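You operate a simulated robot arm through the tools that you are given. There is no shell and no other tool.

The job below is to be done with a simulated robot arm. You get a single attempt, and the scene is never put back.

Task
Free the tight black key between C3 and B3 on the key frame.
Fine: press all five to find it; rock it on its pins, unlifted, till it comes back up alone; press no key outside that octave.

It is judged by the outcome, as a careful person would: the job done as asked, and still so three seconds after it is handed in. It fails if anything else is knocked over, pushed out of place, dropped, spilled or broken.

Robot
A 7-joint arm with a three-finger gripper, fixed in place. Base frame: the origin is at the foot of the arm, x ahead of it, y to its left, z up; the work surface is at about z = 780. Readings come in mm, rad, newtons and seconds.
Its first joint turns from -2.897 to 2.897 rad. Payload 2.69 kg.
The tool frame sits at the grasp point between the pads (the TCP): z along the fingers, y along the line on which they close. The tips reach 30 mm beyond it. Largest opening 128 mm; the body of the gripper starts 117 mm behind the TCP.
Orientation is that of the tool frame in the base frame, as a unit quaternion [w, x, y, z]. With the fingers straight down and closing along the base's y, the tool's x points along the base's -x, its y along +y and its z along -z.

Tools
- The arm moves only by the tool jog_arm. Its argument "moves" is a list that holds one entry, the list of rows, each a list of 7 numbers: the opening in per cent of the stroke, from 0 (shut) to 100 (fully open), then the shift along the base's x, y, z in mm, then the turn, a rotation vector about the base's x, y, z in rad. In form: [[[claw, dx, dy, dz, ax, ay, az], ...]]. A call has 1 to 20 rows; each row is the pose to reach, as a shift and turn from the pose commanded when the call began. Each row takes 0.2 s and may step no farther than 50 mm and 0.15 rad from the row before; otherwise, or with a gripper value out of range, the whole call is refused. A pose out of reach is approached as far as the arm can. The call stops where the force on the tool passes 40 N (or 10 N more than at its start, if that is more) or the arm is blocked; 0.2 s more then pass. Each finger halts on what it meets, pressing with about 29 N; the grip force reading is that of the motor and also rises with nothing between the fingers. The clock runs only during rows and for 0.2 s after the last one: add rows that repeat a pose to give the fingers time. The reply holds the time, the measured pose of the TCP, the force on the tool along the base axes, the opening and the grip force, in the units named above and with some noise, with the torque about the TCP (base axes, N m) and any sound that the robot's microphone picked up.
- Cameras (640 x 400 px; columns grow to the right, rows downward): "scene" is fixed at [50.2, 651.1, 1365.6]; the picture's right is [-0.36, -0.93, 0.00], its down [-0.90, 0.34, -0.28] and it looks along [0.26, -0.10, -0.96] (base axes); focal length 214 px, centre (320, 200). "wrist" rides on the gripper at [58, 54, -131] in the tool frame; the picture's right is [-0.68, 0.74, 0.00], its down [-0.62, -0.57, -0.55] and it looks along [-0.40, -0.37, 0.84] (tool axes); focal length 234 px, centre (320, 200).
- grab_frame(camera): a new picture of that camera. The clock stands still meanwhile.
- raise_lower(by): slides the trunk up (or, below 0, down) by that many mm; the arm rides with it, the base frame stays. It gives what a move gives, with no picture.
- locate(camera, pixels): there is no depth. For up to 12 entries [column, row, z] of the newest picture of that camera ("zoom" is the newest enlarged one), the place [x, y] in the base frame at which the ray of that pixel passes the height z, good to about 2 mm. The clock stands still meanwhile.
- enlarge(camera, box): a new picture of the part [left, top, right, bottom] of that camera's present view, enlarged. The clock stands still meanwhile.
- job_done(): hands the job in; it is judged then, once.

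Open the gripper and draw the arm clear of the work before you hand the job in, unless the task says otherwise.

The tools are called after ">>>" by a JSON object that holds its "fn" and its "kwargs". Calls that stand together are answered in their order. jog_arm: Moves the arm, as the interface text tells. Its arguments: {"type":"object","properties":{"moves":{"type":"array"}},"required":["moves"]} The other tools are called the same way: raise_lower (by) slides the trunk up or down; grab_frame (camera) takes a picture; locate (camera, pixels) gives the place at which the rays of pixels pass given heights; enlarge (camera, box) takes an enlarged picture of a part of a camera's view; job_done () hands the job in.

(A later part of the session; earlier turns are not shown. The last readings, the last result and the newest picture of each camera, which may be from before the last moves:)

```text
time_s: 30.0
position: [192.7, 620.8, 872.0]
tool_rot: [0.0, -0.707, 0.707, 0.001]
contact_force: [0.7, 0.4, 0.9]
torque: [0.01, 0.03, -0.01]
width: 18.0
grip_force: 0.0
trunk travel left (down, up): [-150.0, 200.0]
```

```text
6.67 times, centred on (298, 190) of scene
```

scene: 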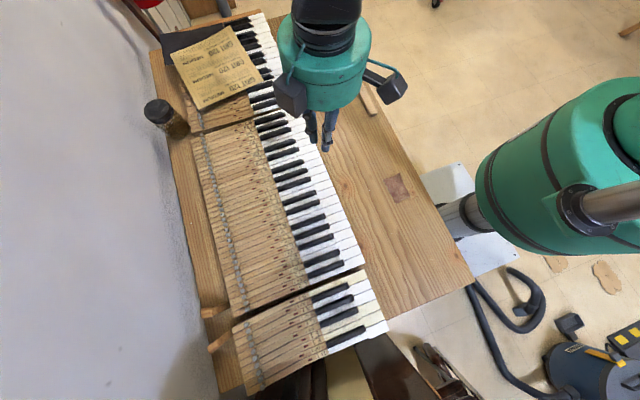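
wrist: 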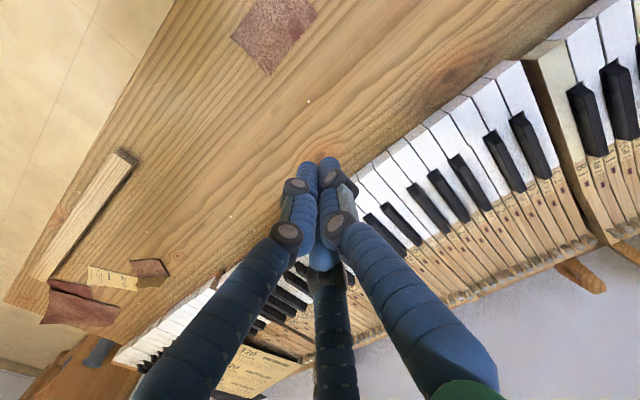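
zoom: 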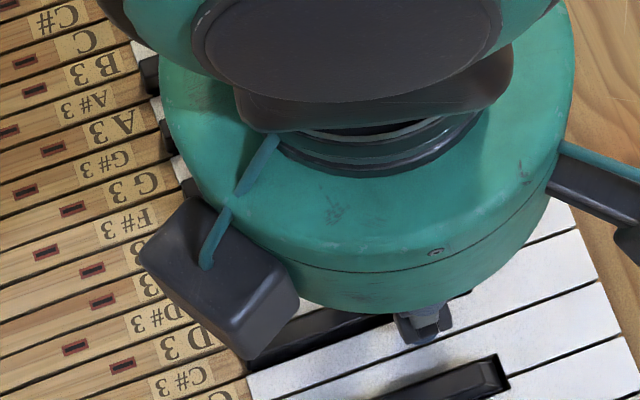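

The fingers straddle C#3 in the wrist zoom, with tips near (195,270) and (325,245). I'll check where those tips lie at z≈842 against D#3.

>>> {"fn": "enlarge", "kwargs": {"camera": "wrist", "box": [240, 80, 432, 200]}}

>>> {"fn": "locate", "kwargs": {"camera": "zoom", "pixels": [[158, 280, 842], [195, 258, 842], [228, 285, 842], [290, 250, 842], [325, 230, 842], [360, 260, 842], [250, 365, 842], [275, 345, 842], [300, 360, 842], [130, 280, 834], [215, 185, 821]]}}

```text
3.33 times, centred on (336, 140) of wrist
```

zoom: 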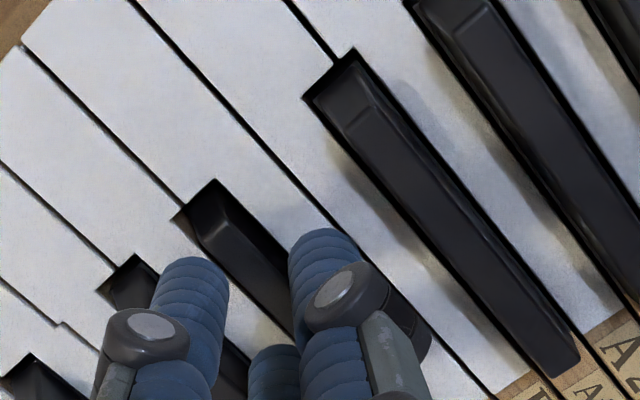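

```text
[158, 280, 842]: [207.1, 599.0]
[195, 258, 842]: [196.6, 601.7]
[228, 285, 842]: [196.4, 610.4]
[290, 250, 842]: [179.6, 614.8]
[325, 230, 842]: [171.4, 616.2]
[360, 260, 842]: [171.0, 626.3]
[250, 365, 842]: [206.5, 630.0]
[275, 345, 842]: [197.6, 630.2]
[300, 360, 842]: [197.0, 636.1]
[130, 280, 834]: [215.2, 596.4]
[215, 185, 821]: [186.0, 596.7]
```

The tips clear D#3 by a few millimetres on the +x side and are far from B2 on the other. I'll narrow to 13% and lower alongside C#3 to a tip height of about 822.5, just above the whites, without closing yet.

>>> {"fn": "jog_arm", "kwargs": {"moves": [[[13, 0, 0, -5, 0, 0, 0], [13, 0, 0, -9, 0, 0, 0], [13, 0, 0, -12, 0, 0, 0], [13, 0, 0, -15, 0, 0, 0], [13, 0, 0, -17, 0, 0, 0], [13, 0, 0, -18.5, 0, 0, 0], [13, 0, 0, -18.5, 0, 0, 0]]]}}

>>> {"fn": "enlarge", "kwargs": {"camera": "wrist", "box": [240, 80, 432, 200]}}

```text
time_s: 31.6
position: [194.3, 626.1, 858.2]
tool_rot: [0.004, -0.707, 0.707, 0.003]
contact_force: [3.7, -2.2, 13.4]
torque: [0.17, -0.09, -0.22]
width: 15.4
grip_force: 0.0
trunk travel left (down, up): [-150.0, 200.0]
stopped in row 7: the force on the tool passed its limit at 42 N (the readings are from after the stop); the commanded pose is now the measured one
```

```text
3.33 times, centred on (336, 140) of wrist
```

zoom: 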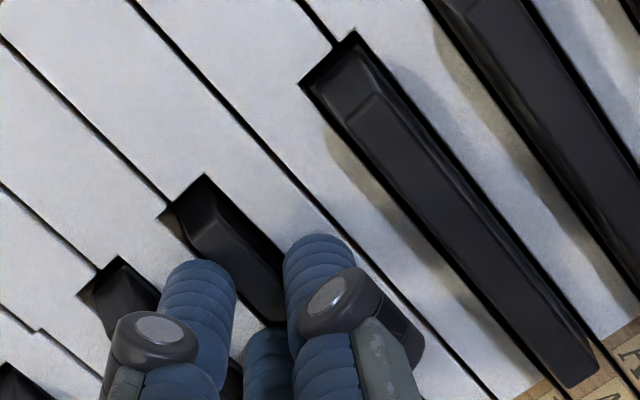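

The move stopped on contact with TCP z at about 858, the same level at which the presses bottomed, so a fingertip met something. I'll look closely before doing anything else.

>>> {"fn": "enlarge", "kwargs": {"camera": "wrist", "box": [256, 120, 352, 200]}}

>>> {"fn": "enlarge", "kwargs": {"camera": "scene", "box": [284, 180, 340, 215]}}

```text
5.00 times, centred on (304, 160) of wrist
```

zoom: 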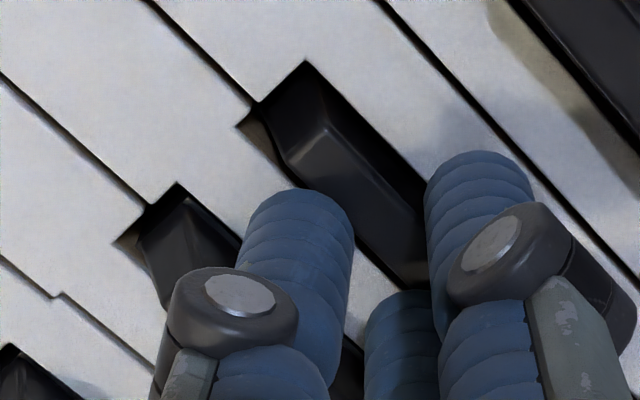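

```text
11.43 times, centred on (312, 198) of scene
```

zoom: 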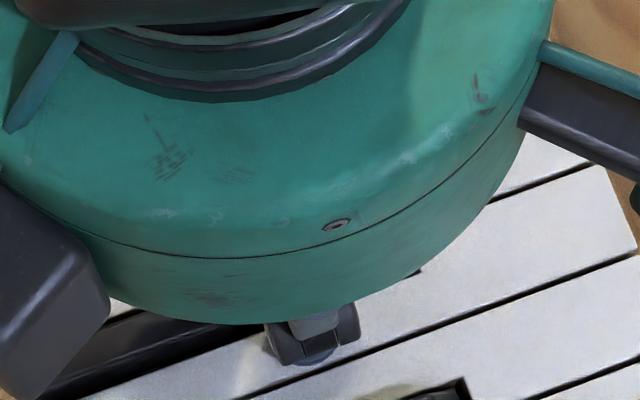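

The torque and the narrowed reading (15.4 instead of 16.6 mm) suggest a fingertip touched the top edge of a black key rather than passing beside it. I'll lift straight up 20 mm and check the keys.

>>> {"fn": "jog_arm", "kwargs": {"moves": [[[13, 0, 0, 4, 0, 0, 0], [13, 0, 0, 10, 0, 0, 0], [13, -2, -4.5, 18, 0, 0, 0], [13, -2, -4.5, 20, 0, 0, 0], [13, -2, -4.5, 20, 0, 0, 0]]]}}

>>> {"fn": "enlarge", "kwargs": {"camera": "wrist", "box": [240, 80, 432, 200]}}

```text
time_s: 32.8
position: [192.1, 620.7, 876.5]
tool_rot: [0.003, -0.707, 0.707, 0.001]
contact_force: [-0.7, -0.8, 1.0]
torque: [-0.02, 0.03, 0.05]
width: 16.4
grip_force: 0.1
trunk travel left (down, up): [-150.0, 200.0]
```

```text
3.33 times, centred on (336, 140) of wrist
```

zoom: 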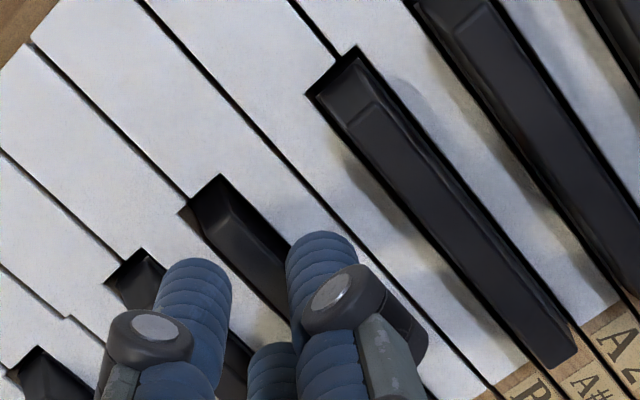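

C#3 is still down and D#3 appears up. I want the finger centres relative to C#3 in one picture, so I'll enlarge the gap region tightly.

>>> {"fn": "enlarge", "kwargs": {"camera": "wrist", "box": [260, 125, 356, 195]}}

```text
5.71 times, centred on (308, 160) of wrist
```

zoom: 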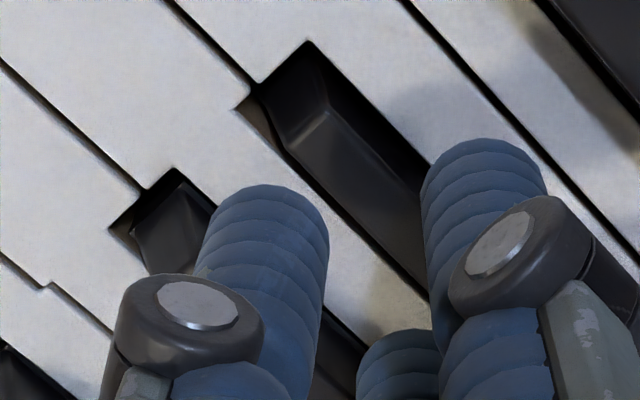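

I'll locate the finger apexes (272,186), (485,138) and (400,330) at tip height, along with C#3's front facet corners (292,150)/(330,110) and the cut-out corners.

>>> {"fn": "locate", "kwargs": {"camera": "zoom", "pixels": [[272, 186, 848], [485, 138, 848], [400, 330, 848], [292, 150, 826], [330, 110, 826], [430, 290, 827], [440, 210, 827], [308, 42, 820.5], [237, 105, 820.5], [108, 228, 820.5], [177, 168, 820.5]]}}

```text
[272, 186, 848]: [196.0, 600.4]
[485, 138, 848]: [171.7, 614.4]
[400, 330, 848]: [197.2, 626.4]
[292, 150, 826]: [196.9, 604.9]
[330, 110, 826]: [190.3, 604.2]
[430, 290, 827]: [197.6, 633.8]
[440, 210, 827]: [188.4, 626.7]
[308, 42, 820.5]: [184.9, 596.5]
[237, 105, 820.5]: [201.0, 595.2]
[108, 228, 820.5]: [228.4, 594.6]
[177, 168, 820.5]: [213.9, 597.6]
```

Finger clearance between C#3 and D#3 is tight, and the visual estimates disagree by about 3 mm. First I'll try a safer way to rock it: shut the fingers, press C#3 at its bottom with moderate force and work it side to side by ±4 mm, staying clear of D#3 and well above the whites.

>>> {"fn": "jog_arm", "kwargs": {"moves": [[[0, 0.7, 0, -4, 0, 0, 0], [0, 0.7, 0, -10, 0, 0, 0], [0, 0.7, 0, -18, 0, 0, 0], [0, 0.7, 0, -21, 0, 0, 0], [0, 0.7, 0, -23, 0, 0, 0], [0, 0.7, 0, -24, 0, 0, 0], [0, 2.7, 0, -24, 0, 0, 0], [0, 4.7, 0, -24, 0, 0, 0], [0, 2.7, 0, -24, 0, 0, 0], [0, 0.7, 0, -24, 0, 0, 0], [0, -1.3, 0, -24, 0, 0, 0], [0, -3.3, 0, -24, 0, 0, 0], [0, -1.3, 0, -24, 0, 0, 0], [0, 0.7, 0, -24, 0, 0, 0], [0, 2.7, 0, -24, 0, 0, 0], [0, 4.7, 0, -24, 0, 0, 0], [0, 2.7, 0, -24, 0, 0, 0], [0, -0.3, 0, -24, 0, 0, 0], [0, -3.3, 0, -24, 0, 0, 0]]]}}

>>> {"fn": "enlarge", "kwargs": {"camera": "wrist", "box": [240, 80, 432, 200]}}

```text
time_s: 34.3
position: [193.8, 620.5, 856.0]
tool_rot: [-0.004, 0.708, -0.707, -0.003]
contact_force: [-3.6, -10.3, 21.2]
torque: [0.08, 0.04, 0.04]
width: 6.0
grip_force: 29.2
trunk travel left (down, up): [-150.0, 200.0]
stopped in row 7: the force on the tool passed its limit at 42 N (the readings are from after the stop); the commanded pose is now the measured one
```

```text
3.33 times, centred on (336, 140) of wrist
```

zoom: 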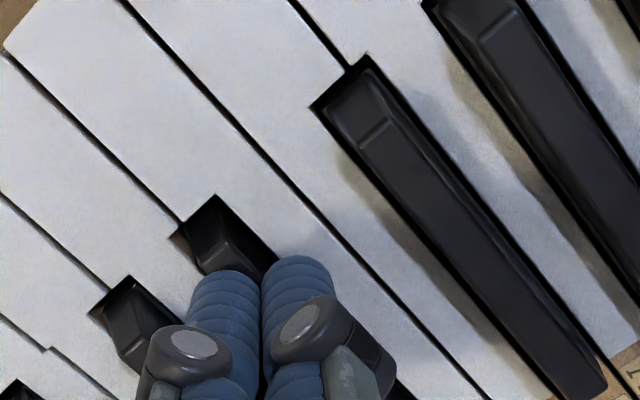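

It stopped on force, because the commanded height had drifted about 1.7 mm lower than I assumed; the force is now 21 N. I'll ease up 1.5 mm and read again before any sideways motion.

>>> {"fn": "jog_arm", "kwargs": {"moves": [[[0, 0, 0, 0.8, 0, 0, 0], [0, 0, 0, 1.5, 0, 0, 0], [0, 0, 0, 1.5, 0, 0, 0]]]}}

```text
time_s: 35.1
position: [193.9, 622.0, 856.4]
tool_rot: [-0.004, 0.707, -0.707, -0.002]
contact_force: [-0.7, -5.9, 14.1]
torque: [0.05, -0.03, 0.0]
width: 2.0
grip_force: 29.4
trunk travel left (down, up): [-150.0, 200.0]
```

Force is now 14 N down with the fingers shut. I'll rock C#3 sideways by ±3.5 mm for a few cycles under this load.

>>> {"fn": "jog_arm", "kwargs": {"moves": [[[0, 1.8, 0, 1.5, 0, 0, 0], [0, 3.5, 0, 1.5, 0, 0, 0], [0, 1.8, 0, 1.5, 0, 0, 0], [0, 0, 0, 1.5, 0, 0, 0], [0, -1.8, 0, 1.5, 0, 0, 0], [0, -3.5, 0, 1.5, 0, 0, 0], [0, -1.8, 0, 1.5, 0, 0, 0], [0, 0, 0, 1.5, 0, 0, 0], [0, 1.8, 0, 1.5, 0, 0, 0], [0, 3.5, 0, 1.5, 0, 0, 0], [0, 1.8, 0, 1.5, 0, 0, 0], [0, 0, 0, 1.5, 0, 0, 0], [0, -1.8, 0, 1.5, 0, 0, 0], [0, -3.5, 0, 1.5, 0, 0, 0]]]}}

>>> {"fn": "enlarge", "kwargs": {"camera": "wrist", "box": [240, 80, 432, 200]}}

```text
time_s: 38.1
position: [189.4, 621.2, 857.2]
tool_rot: [0.003, -0.707, 0.707, 0.003]
contact_force: [-0.4, 1.1, 0.9]
torque: [-0.03, 0.01, -0.01]
width: 2.0
grip_force: 28.9
trunk travel left (down, up): [-150.0, 200.0]
```

```text
3.33 times, centred on (336, 140) of wrist
```

zoom: 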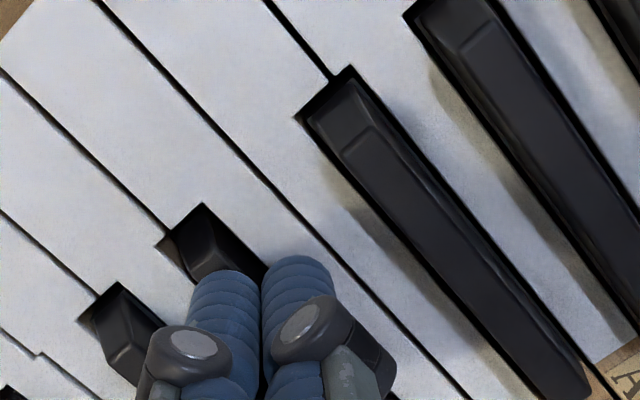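

My rows were relative to the already-raised pose, so that pass went 1.5 mm too high and barely touched the key. I'll repeat it at the loaded height (−1.5 mm).

>>> {"fn": "jog_arm", "kwargs": {"moves": [[[0, 3.5, 0, 0, 0, 0, 0], [0, 3.5, 0, -1.5, 0, 0, 0], [0, 5.3, 0, -1.5, 0, 0, 0], [0, 7, 0, -1.5, 0, 0, 0], [0, 5.3, 0, -1.5, 0, 0, 0], [0, 3.5, 0, -1.5, 0, 0, 0], [0, 1.8, 0, -1.5, 0, 0, 0], [0, 0, 0, -1.5, 0, 0, 0], [0, 1.8, 0, -1.5, 0, 0, 0], [0, 3.5, 0, -1.5, 0, 0, 0], [0, 5.3, 0, -1.5, 0, 0, 0], [0, 7, 0, -1.5, 0, 0, 0], [0, 5.3, 0, -1.5, 0, 0, 0], [0, 3.5, 0, -1.5, 0, 0, 0], [0, 1.8, 0, -1.5, 0, 0, 0], [0, 0, 0, -1.5, 0, 0, 0], [0, 1.8, 0, -1.5, 0, 0, 0], [0, 3.5, 0, -1.5, 0, 0, 0], [0, 3.5, 0, -1.5, 0, 0, 0]]]}}

>>> {"fn": "enlarge", "kwargs": {"camera": "wrist", "box": [240, 80, 432, 200]}}

```text
time_s: 42.1
position: [193.8, 620.6, 856.3]
tool_rot: [0.003, -0.707, 0.707, 0.004]
contact_force: [-2.9, 0.1, 13.8]
torque: [0.24, 0.04, 0.2]
width: 2.1
grip_force: 29.4
trunk travel left (down, up): [-150.0, 200.0]
```

```text
3.33 times, centred on (336, 140) of wrist
```

zoom: 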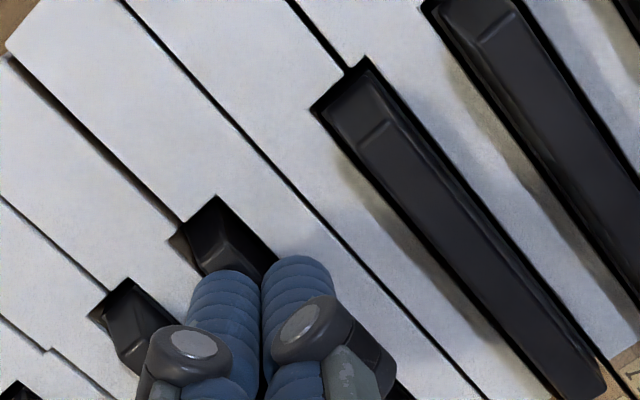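

Three side-to-side passes were done under about 14 N. I'll lift off 25 mm and see whether C#3 follows up.

>>> {"fn": "jog_arm", "kwargs": {"moves": [[[0, 0, 0, 3, 0, 0, 0], [0, 0, 0, 8, 0, 0, 0], [0, 0, 0, 16, 0, 0, 0], [0, 0, 0, 26, 0, 0, 0], [0, 0, 0, 26, 0, 0, 0], [0, 0, 0, 26, 0, 0, 0]]]}}

>>> {"fn": "enlarge", "kwargs": {"camera": "wrist", "box": [240, 80, 432, 200]}}

```text
time_s: 43.5
position: [192.5, 621.8, 881.7]
tool_rot: [0.004, -0.707, 0.708, 0.002]
contact_force: [0.5, 1.0, 0.7]
torque: [-0.02, 0.0, -0.04]
width: 2.2
grip_force: 28.9
trunk travel left (down, up): [-150.0, 200.0]
```

```text
3.33 times, centred on (336, 140) of wrist
```

zoom: 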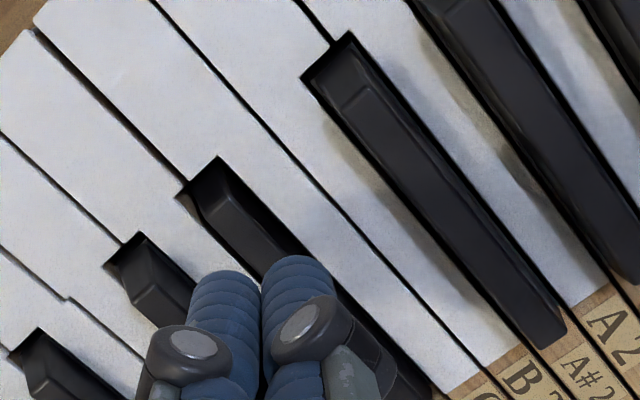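

C#3 at (215,190) is still down, with its facet dull next to D#3's, so a light sideways drag isn't enough. I'll try the grip again, 1–2 mm further toward +x since the last contact pushed the tool that way. I'll open to 14% and descend in small monitored steps.

>>> {"fn": "jog_arm", "kwargs": {"moves": [[[14, 0.7, 0, 0, 0, 0, 0], [14, 0.7, 0, -6, -0.01, 0, 0], [14, 0.7, 0, -12, -0.01, 0, 0], [14, 0.7, 0, -16, -0.01, 0, 0], [14, 0.7, 0, -19, -0.01, 0, 0], [14, 0.7, 0, -19, -0.01, 0, 0]]]}}

>>> {"fn": "enlarge", "kwargs": {"camera": "wrist", "box": [260, 125, 356, 195]}}

```text
time_s: 44.9
position: [194.9, 620.7, 863.0]
tool_rot: [0.0, -0.707, 0.707, -0.001]
contact_force: [0.0, -0.1, -0.2]
torque: [-0.02, -0.03, 0.0]
width: 17.8
grip_force: 0.1
trunk travel left (down, up): [-150.0, 200.0]
```

```text
5.71 times, centred on (308, 160) of wrist
```

zoom: 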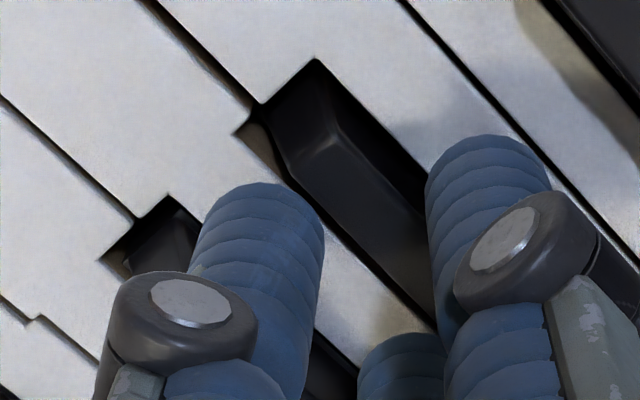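

Reworking the geometry: torque on every press puts the contact about 16 mm behind the TCP, so the rear +x finger is real and the picture of the hand can be trusted. I'll locate the present tips at z 833 to get the true gap centre.

>>> {"fn": "locate", "kwargs": {"camera": "zoom", "pixels": [[262, 183, 833], [490, 134, 833], [400, 333, 833], [205, 215, 833], [322, 215, 833], [427, 175, 833], [548, 170, 833], [312, 60, 820.5], [240, 130, 820.5], [171, 197, 820.5], [102, 258, 820.5]]}}

```text
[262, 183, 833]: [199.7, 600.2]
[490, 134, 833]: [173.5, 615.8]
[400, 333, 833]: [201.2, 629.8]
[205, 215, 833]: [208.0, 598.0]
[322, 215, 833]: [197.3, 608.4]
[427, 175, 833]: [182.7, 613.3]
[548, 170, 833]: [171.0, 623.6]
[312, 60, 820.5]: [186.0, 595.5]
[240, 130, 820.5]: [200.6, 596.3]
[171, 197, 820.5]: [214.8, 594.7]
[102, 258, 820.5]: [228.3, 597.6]
```

The gap centre lies about 2.5 mm to the −x side of the TCP, so for C#3 at 193.2 the TCP should be near x 195.5 with 15% opening. I'll shift +1 mm and step down 5 mm, watching the force.

>>> {"fn": "jog_arm", "kwargs": {"moves": [[[15, 0.5, 0, 0, 0, 0, 0], [15, 1.0, 0, 0, 0, 0, 0], [15, 1.0, 0, -2, 0, 0, 0], [15, 1.0, 0, -4, 0, 0, 0], [15, 1.0, 0, -5, 0, 0, 0], [15, 1.0, 0, -5, 0, 0, 0]]]}}

>>> {"fn": "enlarge", "kwargs": {"camera": "wrist", "box": [260, 125, 356, 195]}}

```text
time_s: 46.3
position: [195.7, 622.2, 859.5]
tool_rot: [-0.001, 0.707, -0.707, 0.001]
contact_force: [2.4, -1.0, 9.8]
torque: [0.12, -0.07, -0.07]
width: 18.4
grip_force: 0.1
trunk travel left (down, up): [-150.0, 200.0]
```

```text
5.71 times, centred on (308, 160) of wrist
```

zoom: 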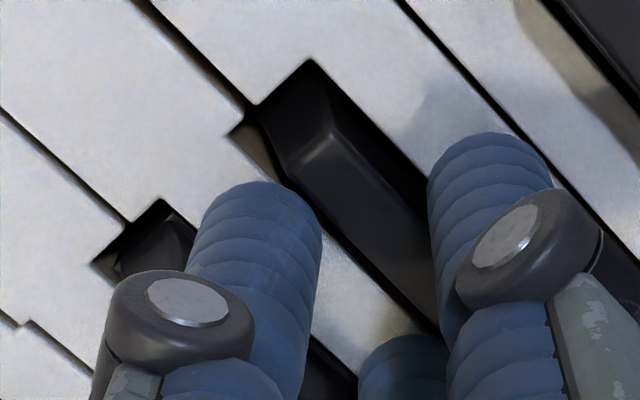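

There's 9.8 N of contact with the tips at about 828.5. The torque puts it near the TCP centre line and 15 mm behind it, so the rear finger's inner edge is on C#3's top. I'll rise 6 mm, shift +2.5 mm in x and feel down again.

>>> {"fn": "jog_arm", "kwargs": {"moves": [[[15, 0, 0, 3, 0, 0, 0], [15, 0, 0, 6, 0, 0, 0], [15, 1.5, 0, 6, 0, 0, 0], [15, 2.5, 0, 5, 0, 0, 0], [15, 2.5, 0, 3, 0, 0, 0], [15, 2.5, 0, 1.5, 0, 0, 0], [15, 2.5, 0, 0, 0, 0, 0], [15, 2.5, 0, 0, 0, 0, 0]]]}}

>>> {"fn": "enlarge", "kwargs": {"camera": "wrist", "box": [260, 125, 356, 195]}}

```text
time_s: 48.1
position: [198.6, 622.4, 857.6]
tool_rot: [0.0, -0.707, 0.707, -0.002]
contact_force: [-0.6, 0.0, 1.5]
torque: [0.0, 0.03, -0.05]
width: 19.0
grip_force: 0.1
trunk travel left (down, up): [-150.0, 200.0]
```

```text
5.71 times, centred on (308, 160) of wrist
```

zoom: 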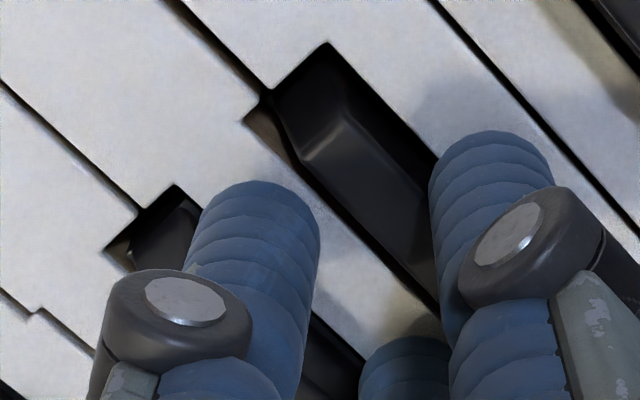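

At the same height the force is now about zero and the opening is restored to 19.0, so the fingers are clear. I'll continue down 3 mm.

>>> {"fn": "jog_arm", "kwargs": {"moves": [[[15, 0, 0, -1, 0, 0, 0], [15, 0, 0, -2, 0, 0, 0], [15, 0, 0, -3, 0, 0, 0], [15, 0, 0, -3, 0, 0, 0]]]}}

>>> {"fn": "enlarge", "kwargs": {"camera": "wrist", "box": [260, 125, 356, 195]}}

```text
time_s: 49.1
position: [197.5, 622.1, 855.5]
tool_rot: [-0.002, 0.707, -0.707, 0.001]
contact_force: [-9.8, -0.1, 16.7]
torque: [0.1, 0.41, -0.11]
width: 24.9
grip_force: 3.3
trunk travel left (down, up): [-150.0, 200.0]
```

```text
5.71 times, centred on (308, 160) of wrist
```

zoom: 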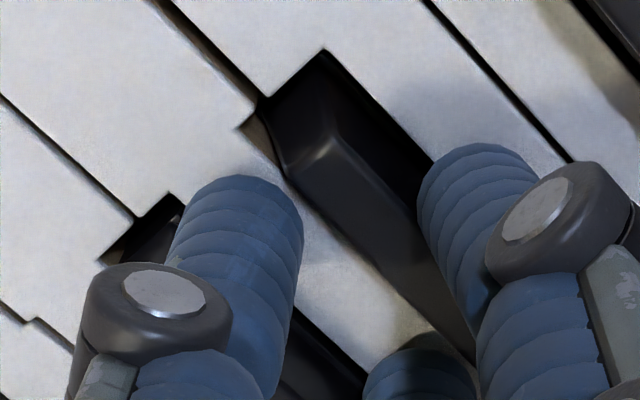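

The fingers were pushed apart to 24.9 mm, and the torque shows the −x finger riding C#3's left edge. So the true gap is about 9 mm less than the reading. I'll rise, set 17.6% at x≈197.2 and feel down again.

>>> {"fn": "jog_arm", "kwargs": {"moves": [[[15, 0, 0, 3, 0, 0, 0], [17.6, 0, 0, 7, 0, 0, 0], [17.6, -0.8, 0, 7, 0, 0, 0], [17.6, -0.8, 0, 5, 0, 0, 0], [17.6, -0.8, 0, 3, 0, 0, 0], [17.6, -0.8, 0, 1.5, 0, 0, 0], [17.6, -0.8, 0, 0, 0, 0, 0], [17.6, -0.8, 0, 0, 0, 0, 0]]]}}

>>> {"fn": "enlarge", "kwargs": {"camera": "wrist", "box": [260, 125, 356, 195]}}

```text
time_s: 50.9
position: [197.1, 622.2, 853.4]
tool_rot: [0.0, 0.707, -0.707, 0.001]
contact_force: [0.4, 0.0, -0.1]
torque: [0.01, 0.0, 0.0]
width: 22.3
grip_force: 0.0
trunk travel left (down, up): [-150.0, 200.0]
```

```text
5.71 times, centred on (308, 160) of wrist
```

zoom: 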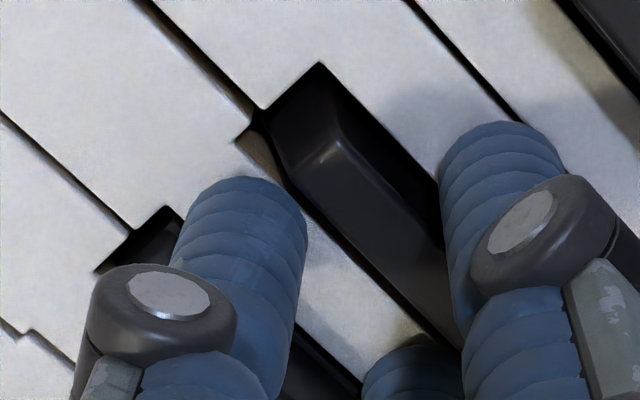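

The fingers now straddle C#3 with zero force at tip z≈823.5, still above the whites at 820.5. I'll lower 0.7 mm more and close gently on the key.

>>> {"fn": "jog_arm", "kwargs": {"moves": [[[17.6, 0, 0, -0.7, 0, 0, 0], [15, 0, 0, -0.7, 0, 0, 0], [13, 0, 0, -0.7, 0, 0, 0], [11, 0, 0, -0.7, 0, 0, 0], [11, 0, 0, -0.7, 0, 0, 0]]]}}

>>> {"fn": "enlarge", "kwargs": {"camera": "wrist", "box": [260, 125, 356, 195]}}

```text
time_s: 52.1
position: [196.4, 621.5, 852.9]
tool_rot: [0.0, -0.707, 0.707, -0.001]
contact_force: [0.4, -0.1, -0.9]
torque: [-0.05, 0.02, 0.03]
width: 16.3
grip_force: 28.8
trunk travel left (down, up): [-150.0, 200.0]
```

```text
5.71 times, centred on (308, 160) of wrist
```

zoom: 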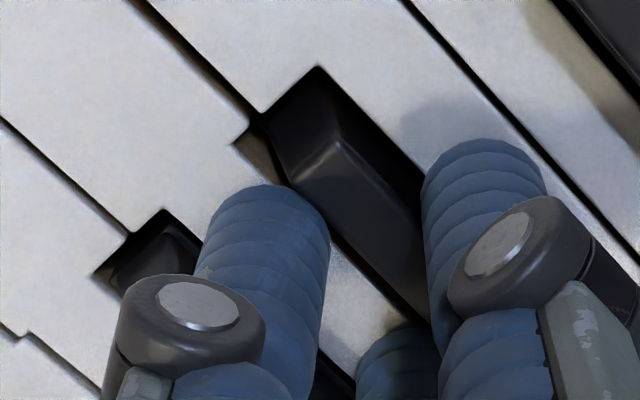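

The fingers have halted on C#3 at 16.3 mm with 28.8 N of grip and almost no net force. I'll rock it gently side to side by ±2 mm in x, keeping z fixed so it isn't lifted.

>>> {"fn": "jog_arm", "kwargs": {"moves": [[[11, 1, 0, 0, 0, 0, 0], [11, 2, 0, 0, 0, 0, 0], [11, 1, 0, 0, 0, 0, 0], [11, 0, 0, 0, 0, 0, 0], [11, -1, 0, 0, 0, 0, 0], [11, -2, 0, 0, 0, 0, 0], [11, -1, 0, 0, 0, 0, 0], [11, 0, 0, 0, 0, 0, 0], [11, 1, 0, 0, 0, 0, 0], [11, 2, 0, 0, 0, 0, 0]]]}}

```text
time_s: 54.3
position: [198.4, 622.8, 854.9]
tool_rot: [0.0, -0.707, 0.707, -0.002]
contact_force: [-10.4, 2.1, 0.3]
torque: [0.24, 0.46, 0.08]
width: 16.0
grip_force: 28.9
trunk travel left (down, up): [-150.0, 200.0]
```

At +2 mm the key pushes back with 10 N sideways and nothing vertical, so it is being rocked. I'll run more cycles and end on the other side to read that force.

>>> {"fn": "jog_arm", "kwargs": {"moves": [[[11, -1, 0, 0, 0, 0, 0], [11, -2, 0, 0, 0, 0, 0], [11, -3, 0, 0, 0, 0, 0], [11, -4, 0, 0, 0, 0, 0], [11, -3, 0, 0, 0, 0, 0], [11, -2, 0, 0, 0, 0, 0], [11, -1, 0, 0, 0, 0, 0], [11, 0, 0, 0, 0, 0, 0], [11, -1, 0, 0, 0, 0, 0], [11, -2, 0, 0, 0, 0, 0], [11, -3, 0, 0, 0, 0, 0], [11, -4, 0, 0, 0, 0, 0]]]}}

>>> {"fn": "enlarge", "kwargs": {"camera": "wrist", "box": [260, 125, 356, 195]}}

```text
time_s: 56.9
position: [194.4, 622.9, 854.0]
tool_rot: [0.002, -0.707, 0.707, -0.001]
contact_force: [6.4, 1.3, 5.8]
torque: [-0.03, -0.2, -0.13]
width: 16.5
grip_force: 28.6
trunk travel left (down, up): [-150.0, 200.0]
```

```text
5.71 times, centred on (308, 160) of wrist
```

zoom: 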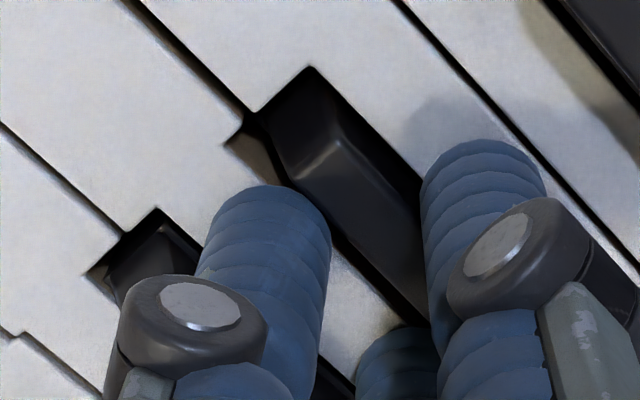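

At −2 mm the reaction is +6.4 N, and the key visibly moves with the fingers. I'll go back to centre, open to 17.6% and look whether it comes up on its own.

>>> {"fn": "jog_arm", "kwargs": {"moves": [[[11, 1, 0, 0, 0, 0, 0], [11, 2, 0, 0, 0, 0, 0], [14, 2, 0, 0, 0, 0, 0], [17.6, 2, 0, 0, 0, 0, 0], [17.6, 2, 0, 0, 0, 0, 0], [17.6, 2, 0, 0, 0, 0, 0]]]}}

>>> {"fn": "enlarge", "kwargs": {"camera": "wrist", "box": [260, 125, 356, 195]}}

```text
time_s: 58.3
position: [196.2, 621.6, 853.7]
tool_rot: [0.0, 0.707, -0.707, 0.002]
contact_force: [0.6, 0.1, 0.5]
torque: [-0.02, 0.03, 0.01]
width: 22.7
grip_force: 0.0
trunk travel left (down, up): [-150.0, 200.0]
```

```text
5.71 times, centred on (308, 160) of wrist
```

zoom: 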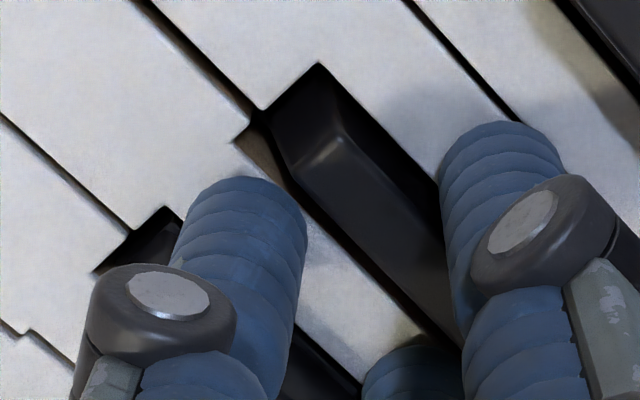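

C#3 is still down, but it did move about 1 mm each way. I'll grip again and give it more cycles at ±2.5 mm.

>>> {"fn": "jog_arm", "kwargs": {"moves": [[[13, 0, 0, 0, 0, 0, 0], [11, 0, 0, 0, 0, 0, 0], [11, 1.5, 0, 0, 0, 0, 0], [11, 2.5, 0, 0, 0, 0, 0], [11, 0, 0, 0, 0, 0, 0], [11, -2.5, 0, 0, 0, 0, 0], [11, 0, 0, 0, 0, 0, 0], [11, 2.5, 0, 0, 0, 0, 0], [11, 0, 0, 0, 0, 0, 0], [11, -2.5, 0, 0, 0, 0, 0], [11, 0, 0, 0, 0, 0, 0], [11, 2.5, 0, 0, 0, 0, 0], [11, 0, 0, 0, 0, 0, 0], [11, -2.5, 0, 0, 0, 0, 0], [11, 0, 0, 0, 0, 0, 0], [11, 2.5, 0, 0, 0, 0, 0], [11, 0, 0, 0, 0, 0, 0], [11, -2.5, 0, 0, 0, 0, 0], [11, 0, 0, 0, 0, 0, 0], [11, 0, 0, 0, 0, 0, 0]]]}}

>>> {"fn": "jog_arm", "kwargs": {"moves": [[[14, 0, 0, 0, 0, 0, 0], [17.6, 0, 0, 0, 0, 0, 0], [17.6, 0, 0, 0, 0, 0, 0], [17.6, 0, 0, 0, 0, 0, 0]]]}}

>>> {"fn": "enlarge", "kwargs": {"camera": "wrist", "box": [260, 125, 356, 195]}}

```text
time_s: 62.5
position: [196.2, 621.4, 853.8]
tool_rot: [0.0, 0.707, -0.707, 0.001]
contact_force: [-3.2, 2.2, 6.9]
torque: [0.13, 0.17, 0.03]
width: 16.1
grip_force: 29.5
trunk travel left (down, up): [-150.0, 200.0]
```

```text
time_s: 63.5
position: [197.1, 621.4, 854.8]
tool_rot: [0.0, 0.707, -0.707, 0.001]
contact_force: [0.0, 0.4, 0.4]
torque: [-0.02, 0.03, 0.01]
width: 22.7
grip_force: 0.1
trunk travel left (down, up): [-150.0, 200.0]
```

```text
5.71 times, centred on (308, 160) of wrist
```

zoom: 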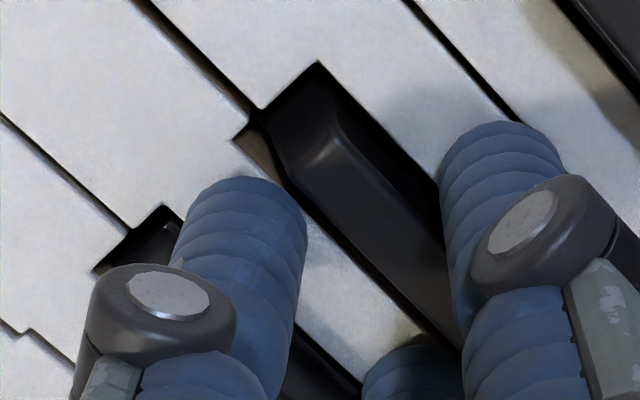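

It's still down, though it does follow the fingers sideways. I'll give it another longer set, +2.5/−3.5 mm; the −x side has more room.

>>> {"fn": "jog_arm", "kwargs": {"moves": [[[13, 0, 0, 0, 0, 0, 0], [11, 0, 0, 0, 0, 0, 0], [11, 2.5, 0, 0, 0, 0, 0], [11, 2.5, 0, 0, 0, 0, 0], [11, -1, 0, 0, 0, 0, 0], [11, -3.5, 0, 0, 0, 0, 0], [11, -3.5, 0, 0, 0, 0, 0], [11, 0, 0, 0, 0, 0, 0], [11, 2.5, 0, 0, 0, 0, 0], [11, 2.5, 0, 0, 0, 0, 0], [11, -1, 0, 0, 0, 0, 0], [11, -3.5, 0, 0, 0, 0, 0], [11, -3.5, 0, 0, 0, 0, 0], [11, 0, 0, 0, 0, 0, 0], [11, 2.5, 0, 0, 0, 0, 0], [11, 2.5, 0, 0, 0, 0, 0], [11, -1, 0, 0, 0, 0, 0], [11, -3.5, 0, 0, 0, 0, 0], [11, -3.5, 0, 0, 0, 0, 0]]]}}

>>> {"fn": "enlarge", "kwargs": {"camera": "wrist", "box": [260, 125, 356, 195]}}

```text
time_s: 67.5
position: [194.9, 622.0, 854.9]
tool_rot: [-0.001, 0.707, -0.707, 0.0]
contact_force: [18.6, -2.4, 16.7]
torque: [-0.05, -0.63, -0.32]
width: 15.9
grip_force: 28.9
trunk travel left (down, up): [-150.0, 200.0]
```

```text
5.71 times, centred on (308, 160) of wrist
```

zoom: 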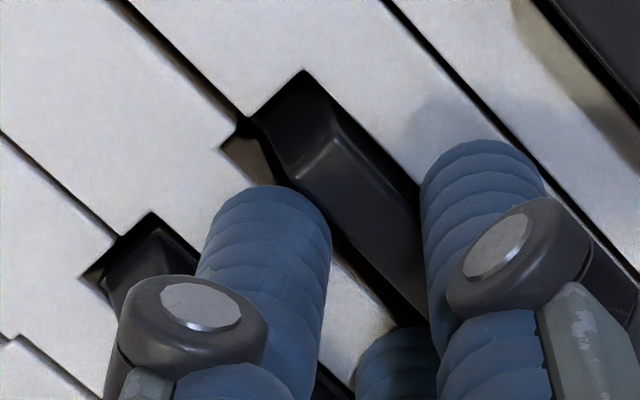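

At −3.5 mm it hits a firm side limit at 18.6 N. I'll return to centre, open up and check it again.

>>> {"fn": "jog_arm", "kwargs": {"moves": [[[11, 1.8, 0, 0, 0, 0, 0], [11, 3.5, 0, 0, 0, 0, 0], [14, 3.5, 0, 0, 0, 0, 0], [17.6, 3.5, 0, 0, 0, 0, 0], [17.6, 3.5, 0, 0, 0, 0, 0], [17.6, 3.5, 0, 0, 0, 0, 0]]]}}

>>> {"fn": "enlarge", "kwargs": {"camera": "wrist", "box": [260, 125, 356, 195]}}

```text
time_s: 68.9
position: [196.8, 621.7, 853.6]
tool_rot: [0.0, -0.707, 0.708, -0.002]
contact_force: [-0.6, -0.6, -0.1]
torque: [0.04, 0.01, -0.02]
width: 22.6
grip_force: 0.1
trunk travel left (down, up): [-150.0, 200.0]
```

```text
5.71 times, centred on (308, 160) of wrist
```

zoom: 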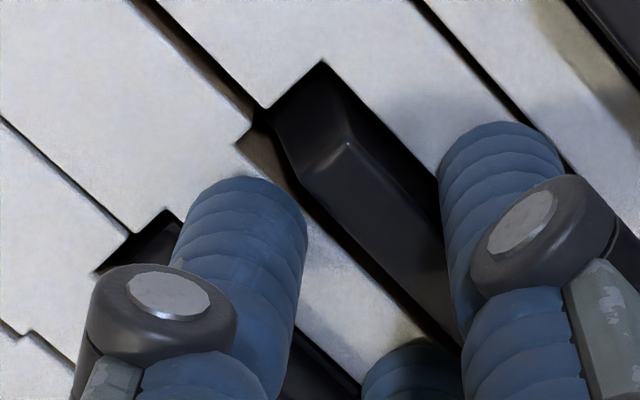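

The facet edge has shifted from about (325,157) to (330,165), so the key may have crept up slightly. I'll keep rocking for another set.

>>> {"fn": "jog_arm", "kwargs": {"moves": [[[13, 0, 0, 0, 0, 0, 0], [11, 0, 0, 0, 0, 0, 0], [11, 2.5, 0, 0, 0, 0, 0], [11, 2.5, 0, 0, 0, 0, 0], [11, -1, 0, 0, 0, 0, 0], [11, -3.5, 0, 0, 0, 0, 0], [11, -3.5, 0, 0, 0, 0, 0], [11, 0, 0, 0, 0, 0, 0], [11, 2.5, 0, 0, 0, 0, 0], [11, 2.5, 0, 0, 0, 0, 0], [11, -1, 0, 0, 0, 0, 0], [11, -3.5, 0, 0, 0, 0, 0], [11, -3.5, 0, 0, 0, 0, 0], [11, 0, 0, 0, 0, 0, 0], [11, 2.5, 0, 0, 0, 0, 0], [11, 2.5, 0, 0, 0, 0, 0], [11, 0, 0, 0, 0, 0, 0], [14, 0, 0, 0, 0, 0, 0], [17.6, 0, 0, 0, 0, 0, 0], [17.6, 0, 0, 0, 0, 0, 0]]]}}

>>> {"fn": "enlarge", "kwargs": {"camera": "wrist", "box": [260, 125, 356, 195]}}

```text
time_s: 73.1
position: [196.6, 622.1, 854.9]
tool_rot: [0.0, 0.707, -0.707, 0.001]
contact_force: [0.2, 0.0, 0.4]
torque: [-0.01, -0.04, 0.0]
width: 22.7
grip_force: 0.0
trunk travel left (down, up): [-150.0, 200.0]
```

```text
5.71 times, centred on (308, 160) of wrist
```

zoom: 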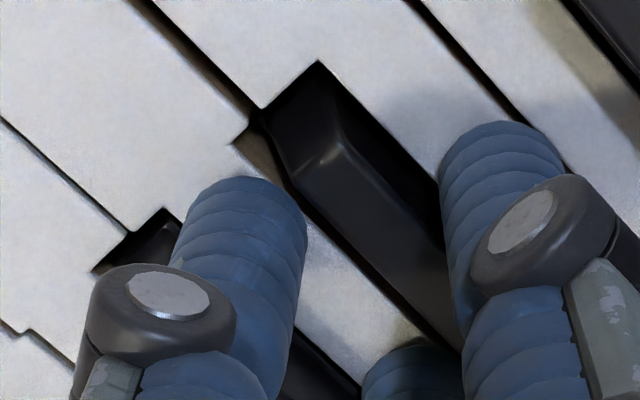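

I need a finer look at C#3's facet to judge its height, so I'll enlarge the front of the key strongly.

>>> {"fn": "enlarge", "kwargs": {"camera": "wrist", "box": [286, 130, 334, 160]}}

```text
13.33 times, centred on (310, 145) of wrist
```

zoom: 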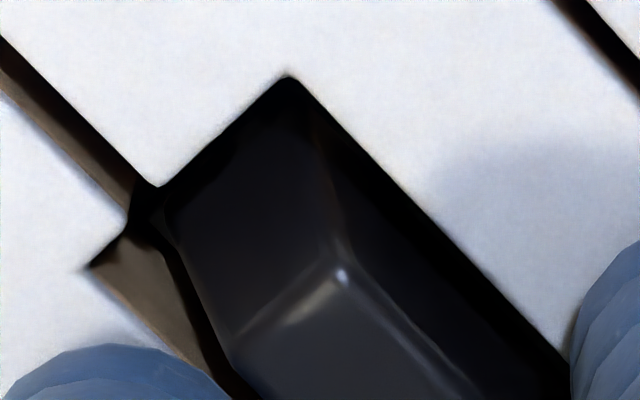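

The facet edge runs from (235,345) to (345,265). I'll locate those corners at a few heights; the one that gives y≈605 shows the real height.

>>> {"fn": "locate", "kwargs": {"camera": "zoom", "pixels": [[235, 345, 824], [235, 345, 828], [235, 345, 832], [345, 265, 824], [345, 265, 828], [345, 265, 832], [290, 75, 820.5], [90, 268, 820.5]]}}

```text
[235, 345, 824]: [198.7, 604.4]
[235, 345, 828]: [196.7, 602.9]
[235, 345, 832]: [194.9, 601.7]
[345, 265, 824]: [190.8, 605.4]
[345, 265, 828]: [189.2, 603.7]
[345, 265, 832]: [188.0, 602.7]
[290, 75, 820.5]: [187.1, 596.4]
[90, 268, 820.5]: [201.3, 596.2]
```

The height works out to about 824–826, so C#3 is still at the bottom and the side rocking alone hasn't eased it. I'll rock it the other way, on the balance pin within its normal stroke: grip, bring the front up 4 mm (rest is about +7, so it stays seated on its pins) and read the force.

>>> {"fn": "jog_arm", "kwargs": {"moves": [[[13, 0, 0, 0, 0, 0, 0], [11, 0, 0, 0, 0, 0, 0], [11, 0, 0, 0, 0, 0, 0], [11, 0, 0, 1, 0, 0, 0], [11, 0, 0, 2, 0, 0, 0], [11, 0, 0, 3, 0, 0, 0], [11, 0, 0, 4, 0, 0, 0]]]}}

>>> {"fn": "enlarge", "kwargs": {"camera": "wrist", "box": [286, 125, 334, 155]}}

```text
time_s: 74.7
position: [196.6, 621.4, 856.5]
tool_rot: [0.0, -0.707, 0.707, -0.001]
contact_force: [-0.1, -0.1, -0.2]
torque: [-0.04, 0.02, 0.03]
width: 16.2
grip_force: 28.6
trunk travel left (down, up): [-150.0, 200.0]
```

```text
13.33 times, centred on (310, 140) of wrist
```

zoom: 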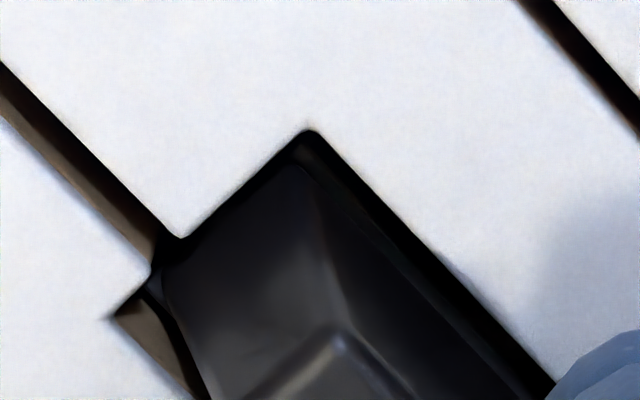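

The key came up with the fingers, width still 16.2 and almost no force. I'll rock it down and up within the stroke for several cycles, finishing at the bottom, then open to see whether it rises alone.

>>> {"fn": "jog_arm", "kwargs": {"moves": [[[11, 0, 0, -2, 0, 0, 0], [11, 0, 0, -4, 0, 0, 0], [11, 0, 0, -2, 0, 0, 0], [11, 0, 0, 0, 0, 0, 0], [11, 0, 0, -2, 0, 0, 0], [11, 0, 0, -4, 0, 0, 0], [11, 0, 0, -2, 0, 0, 0], [11, 0, 0, 0, 0, 0, 0], [11, 0, 0, -2, 0, 0, 0], [11, 0, 0, -4, 0, 0, 0], [11, 0, 0, -2, 0, 0, 0], [11, 0, 0, 0, 0, 0, 0], [11, 0, 0, -2, 0, 0, 0], [11, 0, 0, -4, 0, 0, 0], [11, 0, 0, -4, 0, 0, 0], [14, 0, 0, -4, 0, 0, 0], [17.6, 0, 0, -4, 0, 0, 0], [17.6, 0, 0, -4, 0, 0, 0], [17.6, 0, 0, -4, 0, 0, 0]]]}}

>>> {"fn": "enlarge", "kwargs": {"camera": "wrist", "box": [260, 125, 356, 195]}}

```text
time_s: 78.7
position: [196.6, 623.9, 853.7]
tool_rot: [0.0, 0.707, -0.707, 0.001]
contact_force: [1.3, -0.1, 0.2]
torque: [0.0, 0.04, 0.0]
width: 22.6
grip_force: 0.0
trunk travel left (down, up): [-150.0, 200.0]
```

```text
5.71 times, centred on (308, 160) of wrist
```

zoom: 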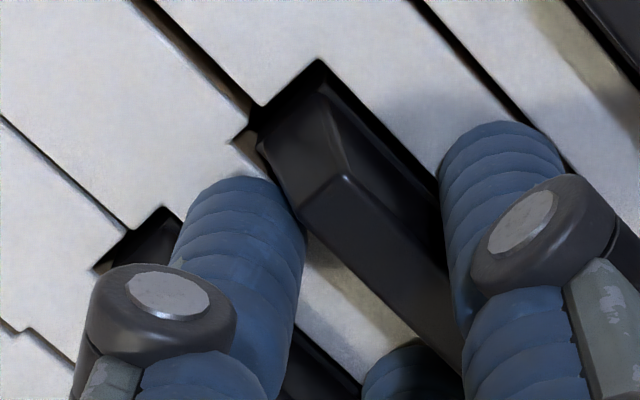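

C#3's facet has moved up clearly to (325,195) and the key stands proud again with the fingers opened at the bottom position. I'll withdraw straight up in small steps, watching for drag.

>>> {"fn": "jog_arm", "kwargs": {"moves": [[[17.6, 0, 0, 1, 0, 0, 0], [17.6, 0, 0, 2, 0, 0, 0], [17.6, 0, 0, 4, 0, 0, 0], [17.6, 0, 0, 6, 0, 0, 0]]]}}

>>> {"fn": "enlarge", "kwargs": {"camera": "wrist", "box": [260, 125, 356, 195]}}

```text
time_s: 79.7
position: [195.9, 620.7, 859.8]
tool_rot: [0.0, -0.706, 0.708, -0.001]
contact_force: [0.4, 0.7, -0.2]
torque: [-0.03, -0.01, 0.01]
width: 22.7
grip_force: 0.1
trunk travel left (down, up): [-150.0, 200.0]
```

```text
5.71 times, centred on (308, 160) of wrist
```

zoom: 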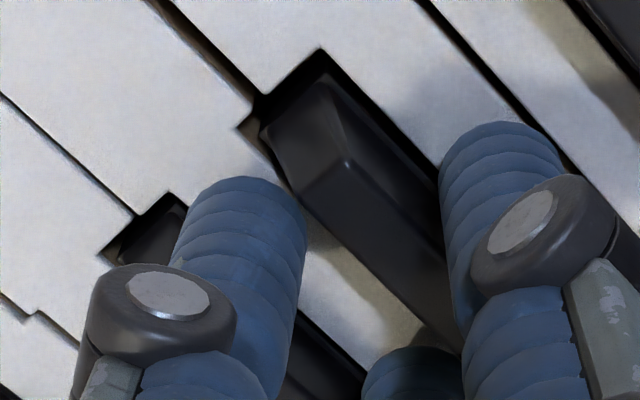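

There's no drag, and C#3 stays up as the fingers withdraw. I'll go on up and retreat toward −y to compare its height with the others.

>>> {"fn": "jog_arm", "kwargs": {"moves": [[[17.6, 0, 0, 4, 0, 0, 0], [17.6, 0, 0, 12, 0, 0, 0], [17.6, 0, 0, 30, 0, 0, 0], [17.6, 0, -30, 60, 0, 0, 0], [17.6, 0, -75, 80, 0, 0, 0], [17.6, 0, -120, 80, 0, 0, 0], [17.6, 0, -155, 80, 0, 0, 0], [17.6, 0, -155, 80, 0, 0, 0]]]}}

>>> {"fn": "enlarge", "kwargs": {"camera": "scene", "box": [284, 190, 332, 220]}}

>>> {"fn": "enlarge", "kwargs": {"camera": "scene", "box": [240, 150, 352, 220]}}

```text
time_s: 81.5
position: [194.1, 467.8, 941.7]
tool_rot: [0.001, 0.707, -0.707, 0.001]
contact_force: [0.1, -0.2, 0.2]
torque: [0.04, -0.01, 0.0]
width: 22.3
grip_force: 0.1
trunk travel left (down, up): [-150.0, 200.0]
```

```text
13.33 times, centred on (308, 205) of scene
```

zoom: 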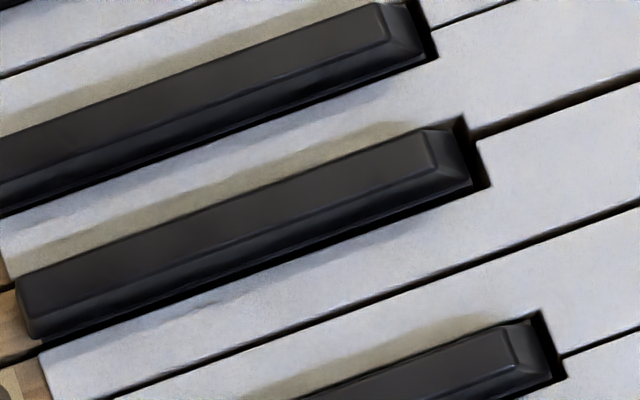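

```text
5.71 times, centred on (296, 185) of scene
```

zoom: 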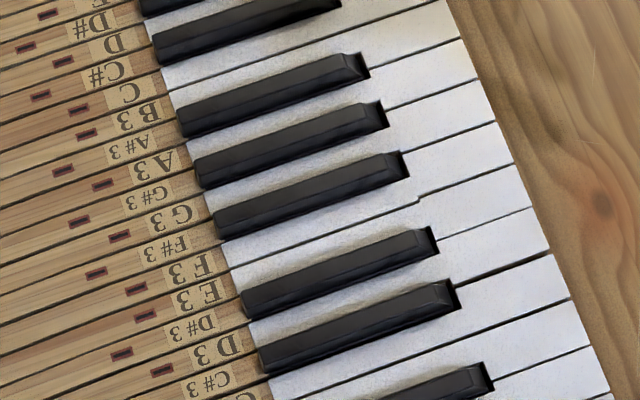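

C#3 now stands up like its neighbours, with the same shadow. The joint between C3 and D3 at (560,105) looks wider than before, though, so I'll examine it from both cameras.

>>> {"fn": "grab_frame", "kwargs": {"camera": "wrist"}}

>>> {"fn": "enlarge", "kwargs": {"camera": "scene", "box": [306, 178, 354, 208]}}

>>> {"fn": "enlarge", "kwargs": {"camera": "scene", "box": [306, 198, 354, 228]}}

```text
taken
```

wrist: 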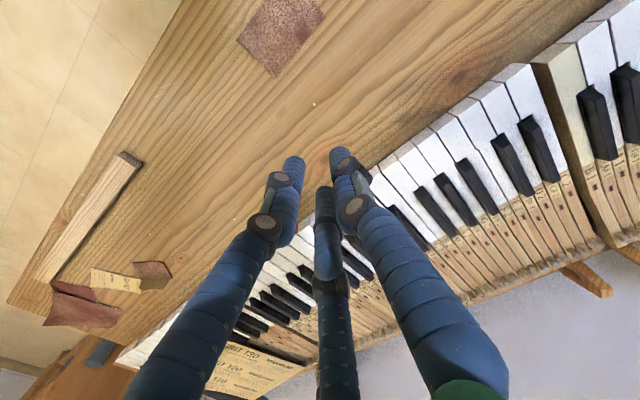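

```text
13.33 times, centred on (330, 193) of scene
```

zoom: 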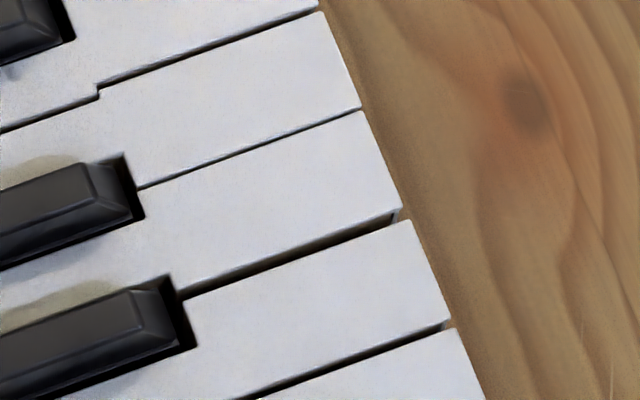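

```text
13.33 times, centred on (330, 213) of scene
```

zoom: 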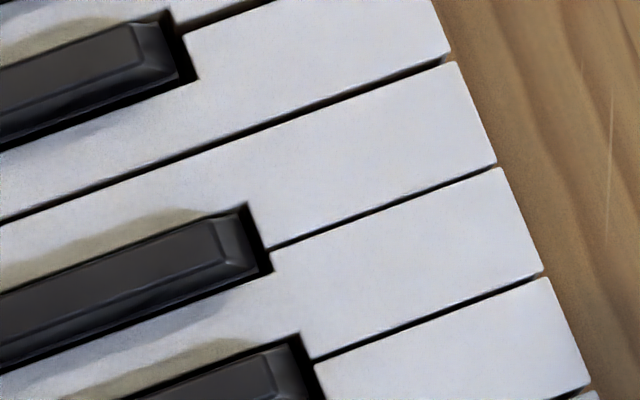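

The C3/D3 gap is about 14 px against 6 px for the others, and brownish, so C3 may be a little low or shifted. I'll move the arm aside to get a closer wrist view of the white fronts.

>>> {"fn": "jog_arm", "kwargs": {"moves": [[[17.6, 20, -8, -20, 0, 0, 0], [17.6, 44, -16, -45, 0, 0, 0], [17.6, 44, -16, -45, 0, 0, 0]]]}}

>>> {"fn": "enlarge", "kwargs": {"camera": "wrist", "box": [360, 90, 520, 190]}}

>>> {"fn": "enlarge", "kwargs": {"camera": "wrist", "box": [380, 140, 460, 190]}}

```text
time_s: 82.3
position: [243.5, 451.2, 893.6]
tool_rot: [0.0, -0.707, 0.707, -0.001]
contact_force: [0.0, 0.5, 0.3]
torque: [-0.04, 0.04, 0.04]
width: 22.5
grip_force: 0.1
trunk travel left (down, up): [-150.0, 200.0]
```

```text
4.00 times, centred on (440, 140) of wrist
```

zoom: 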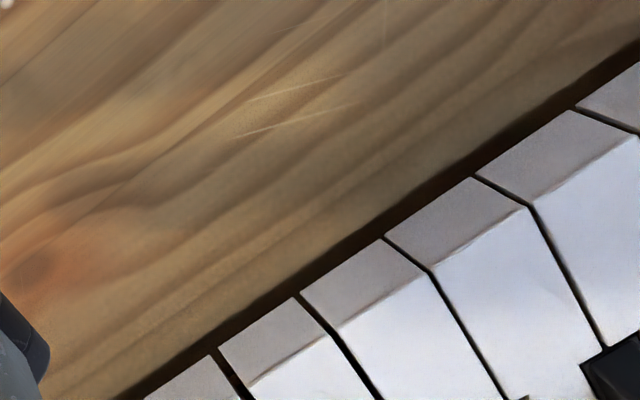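

```text
8.00 times, centred on (420, 165) of wrist
```

zoom: 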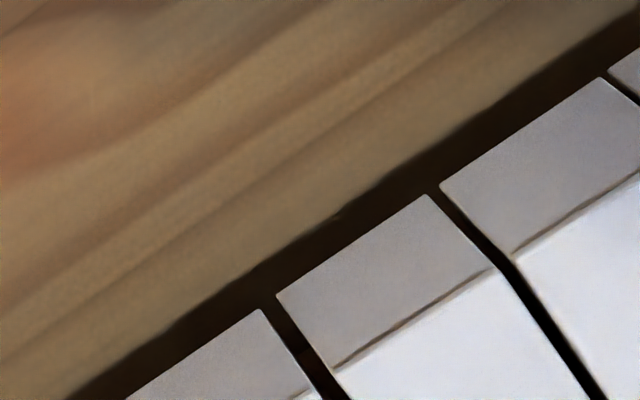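

I'll identify which keys these fronts belong to by locating the gap tops, (250,395), (338,330), (430,270) and (532,205) in the first zoom.

>>> {"fn": "enlarge", "kwargs": {"camera": "wrist", "box": [360, 110, 520, 210]}}

>>> {"fn": "locate", "kwargs": {"camera": "zoom", "pixels": [[250, 315, 820.5], [338, 248, 820.5], [430, 190, 820.5], [532, 127, 820.5], [640, 55, 820.5]]}}

```text
4.00 times, centred on (440, 160) of wrist
```

zoom: 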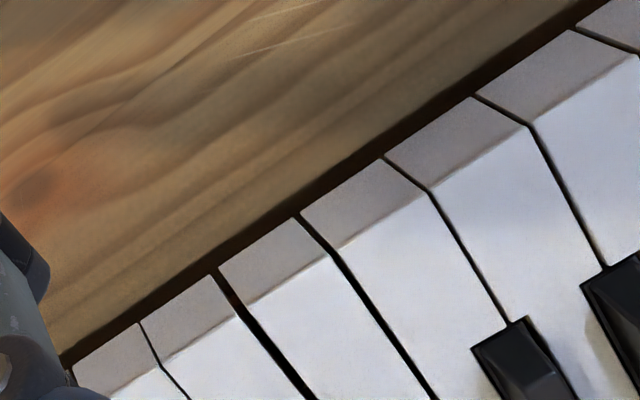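

```text
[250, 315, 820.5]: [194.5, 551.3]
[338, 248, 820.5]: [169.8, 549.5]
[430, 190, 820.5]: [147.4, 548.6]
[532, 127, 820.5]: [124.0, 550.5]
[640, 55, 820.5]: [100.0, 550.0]
```

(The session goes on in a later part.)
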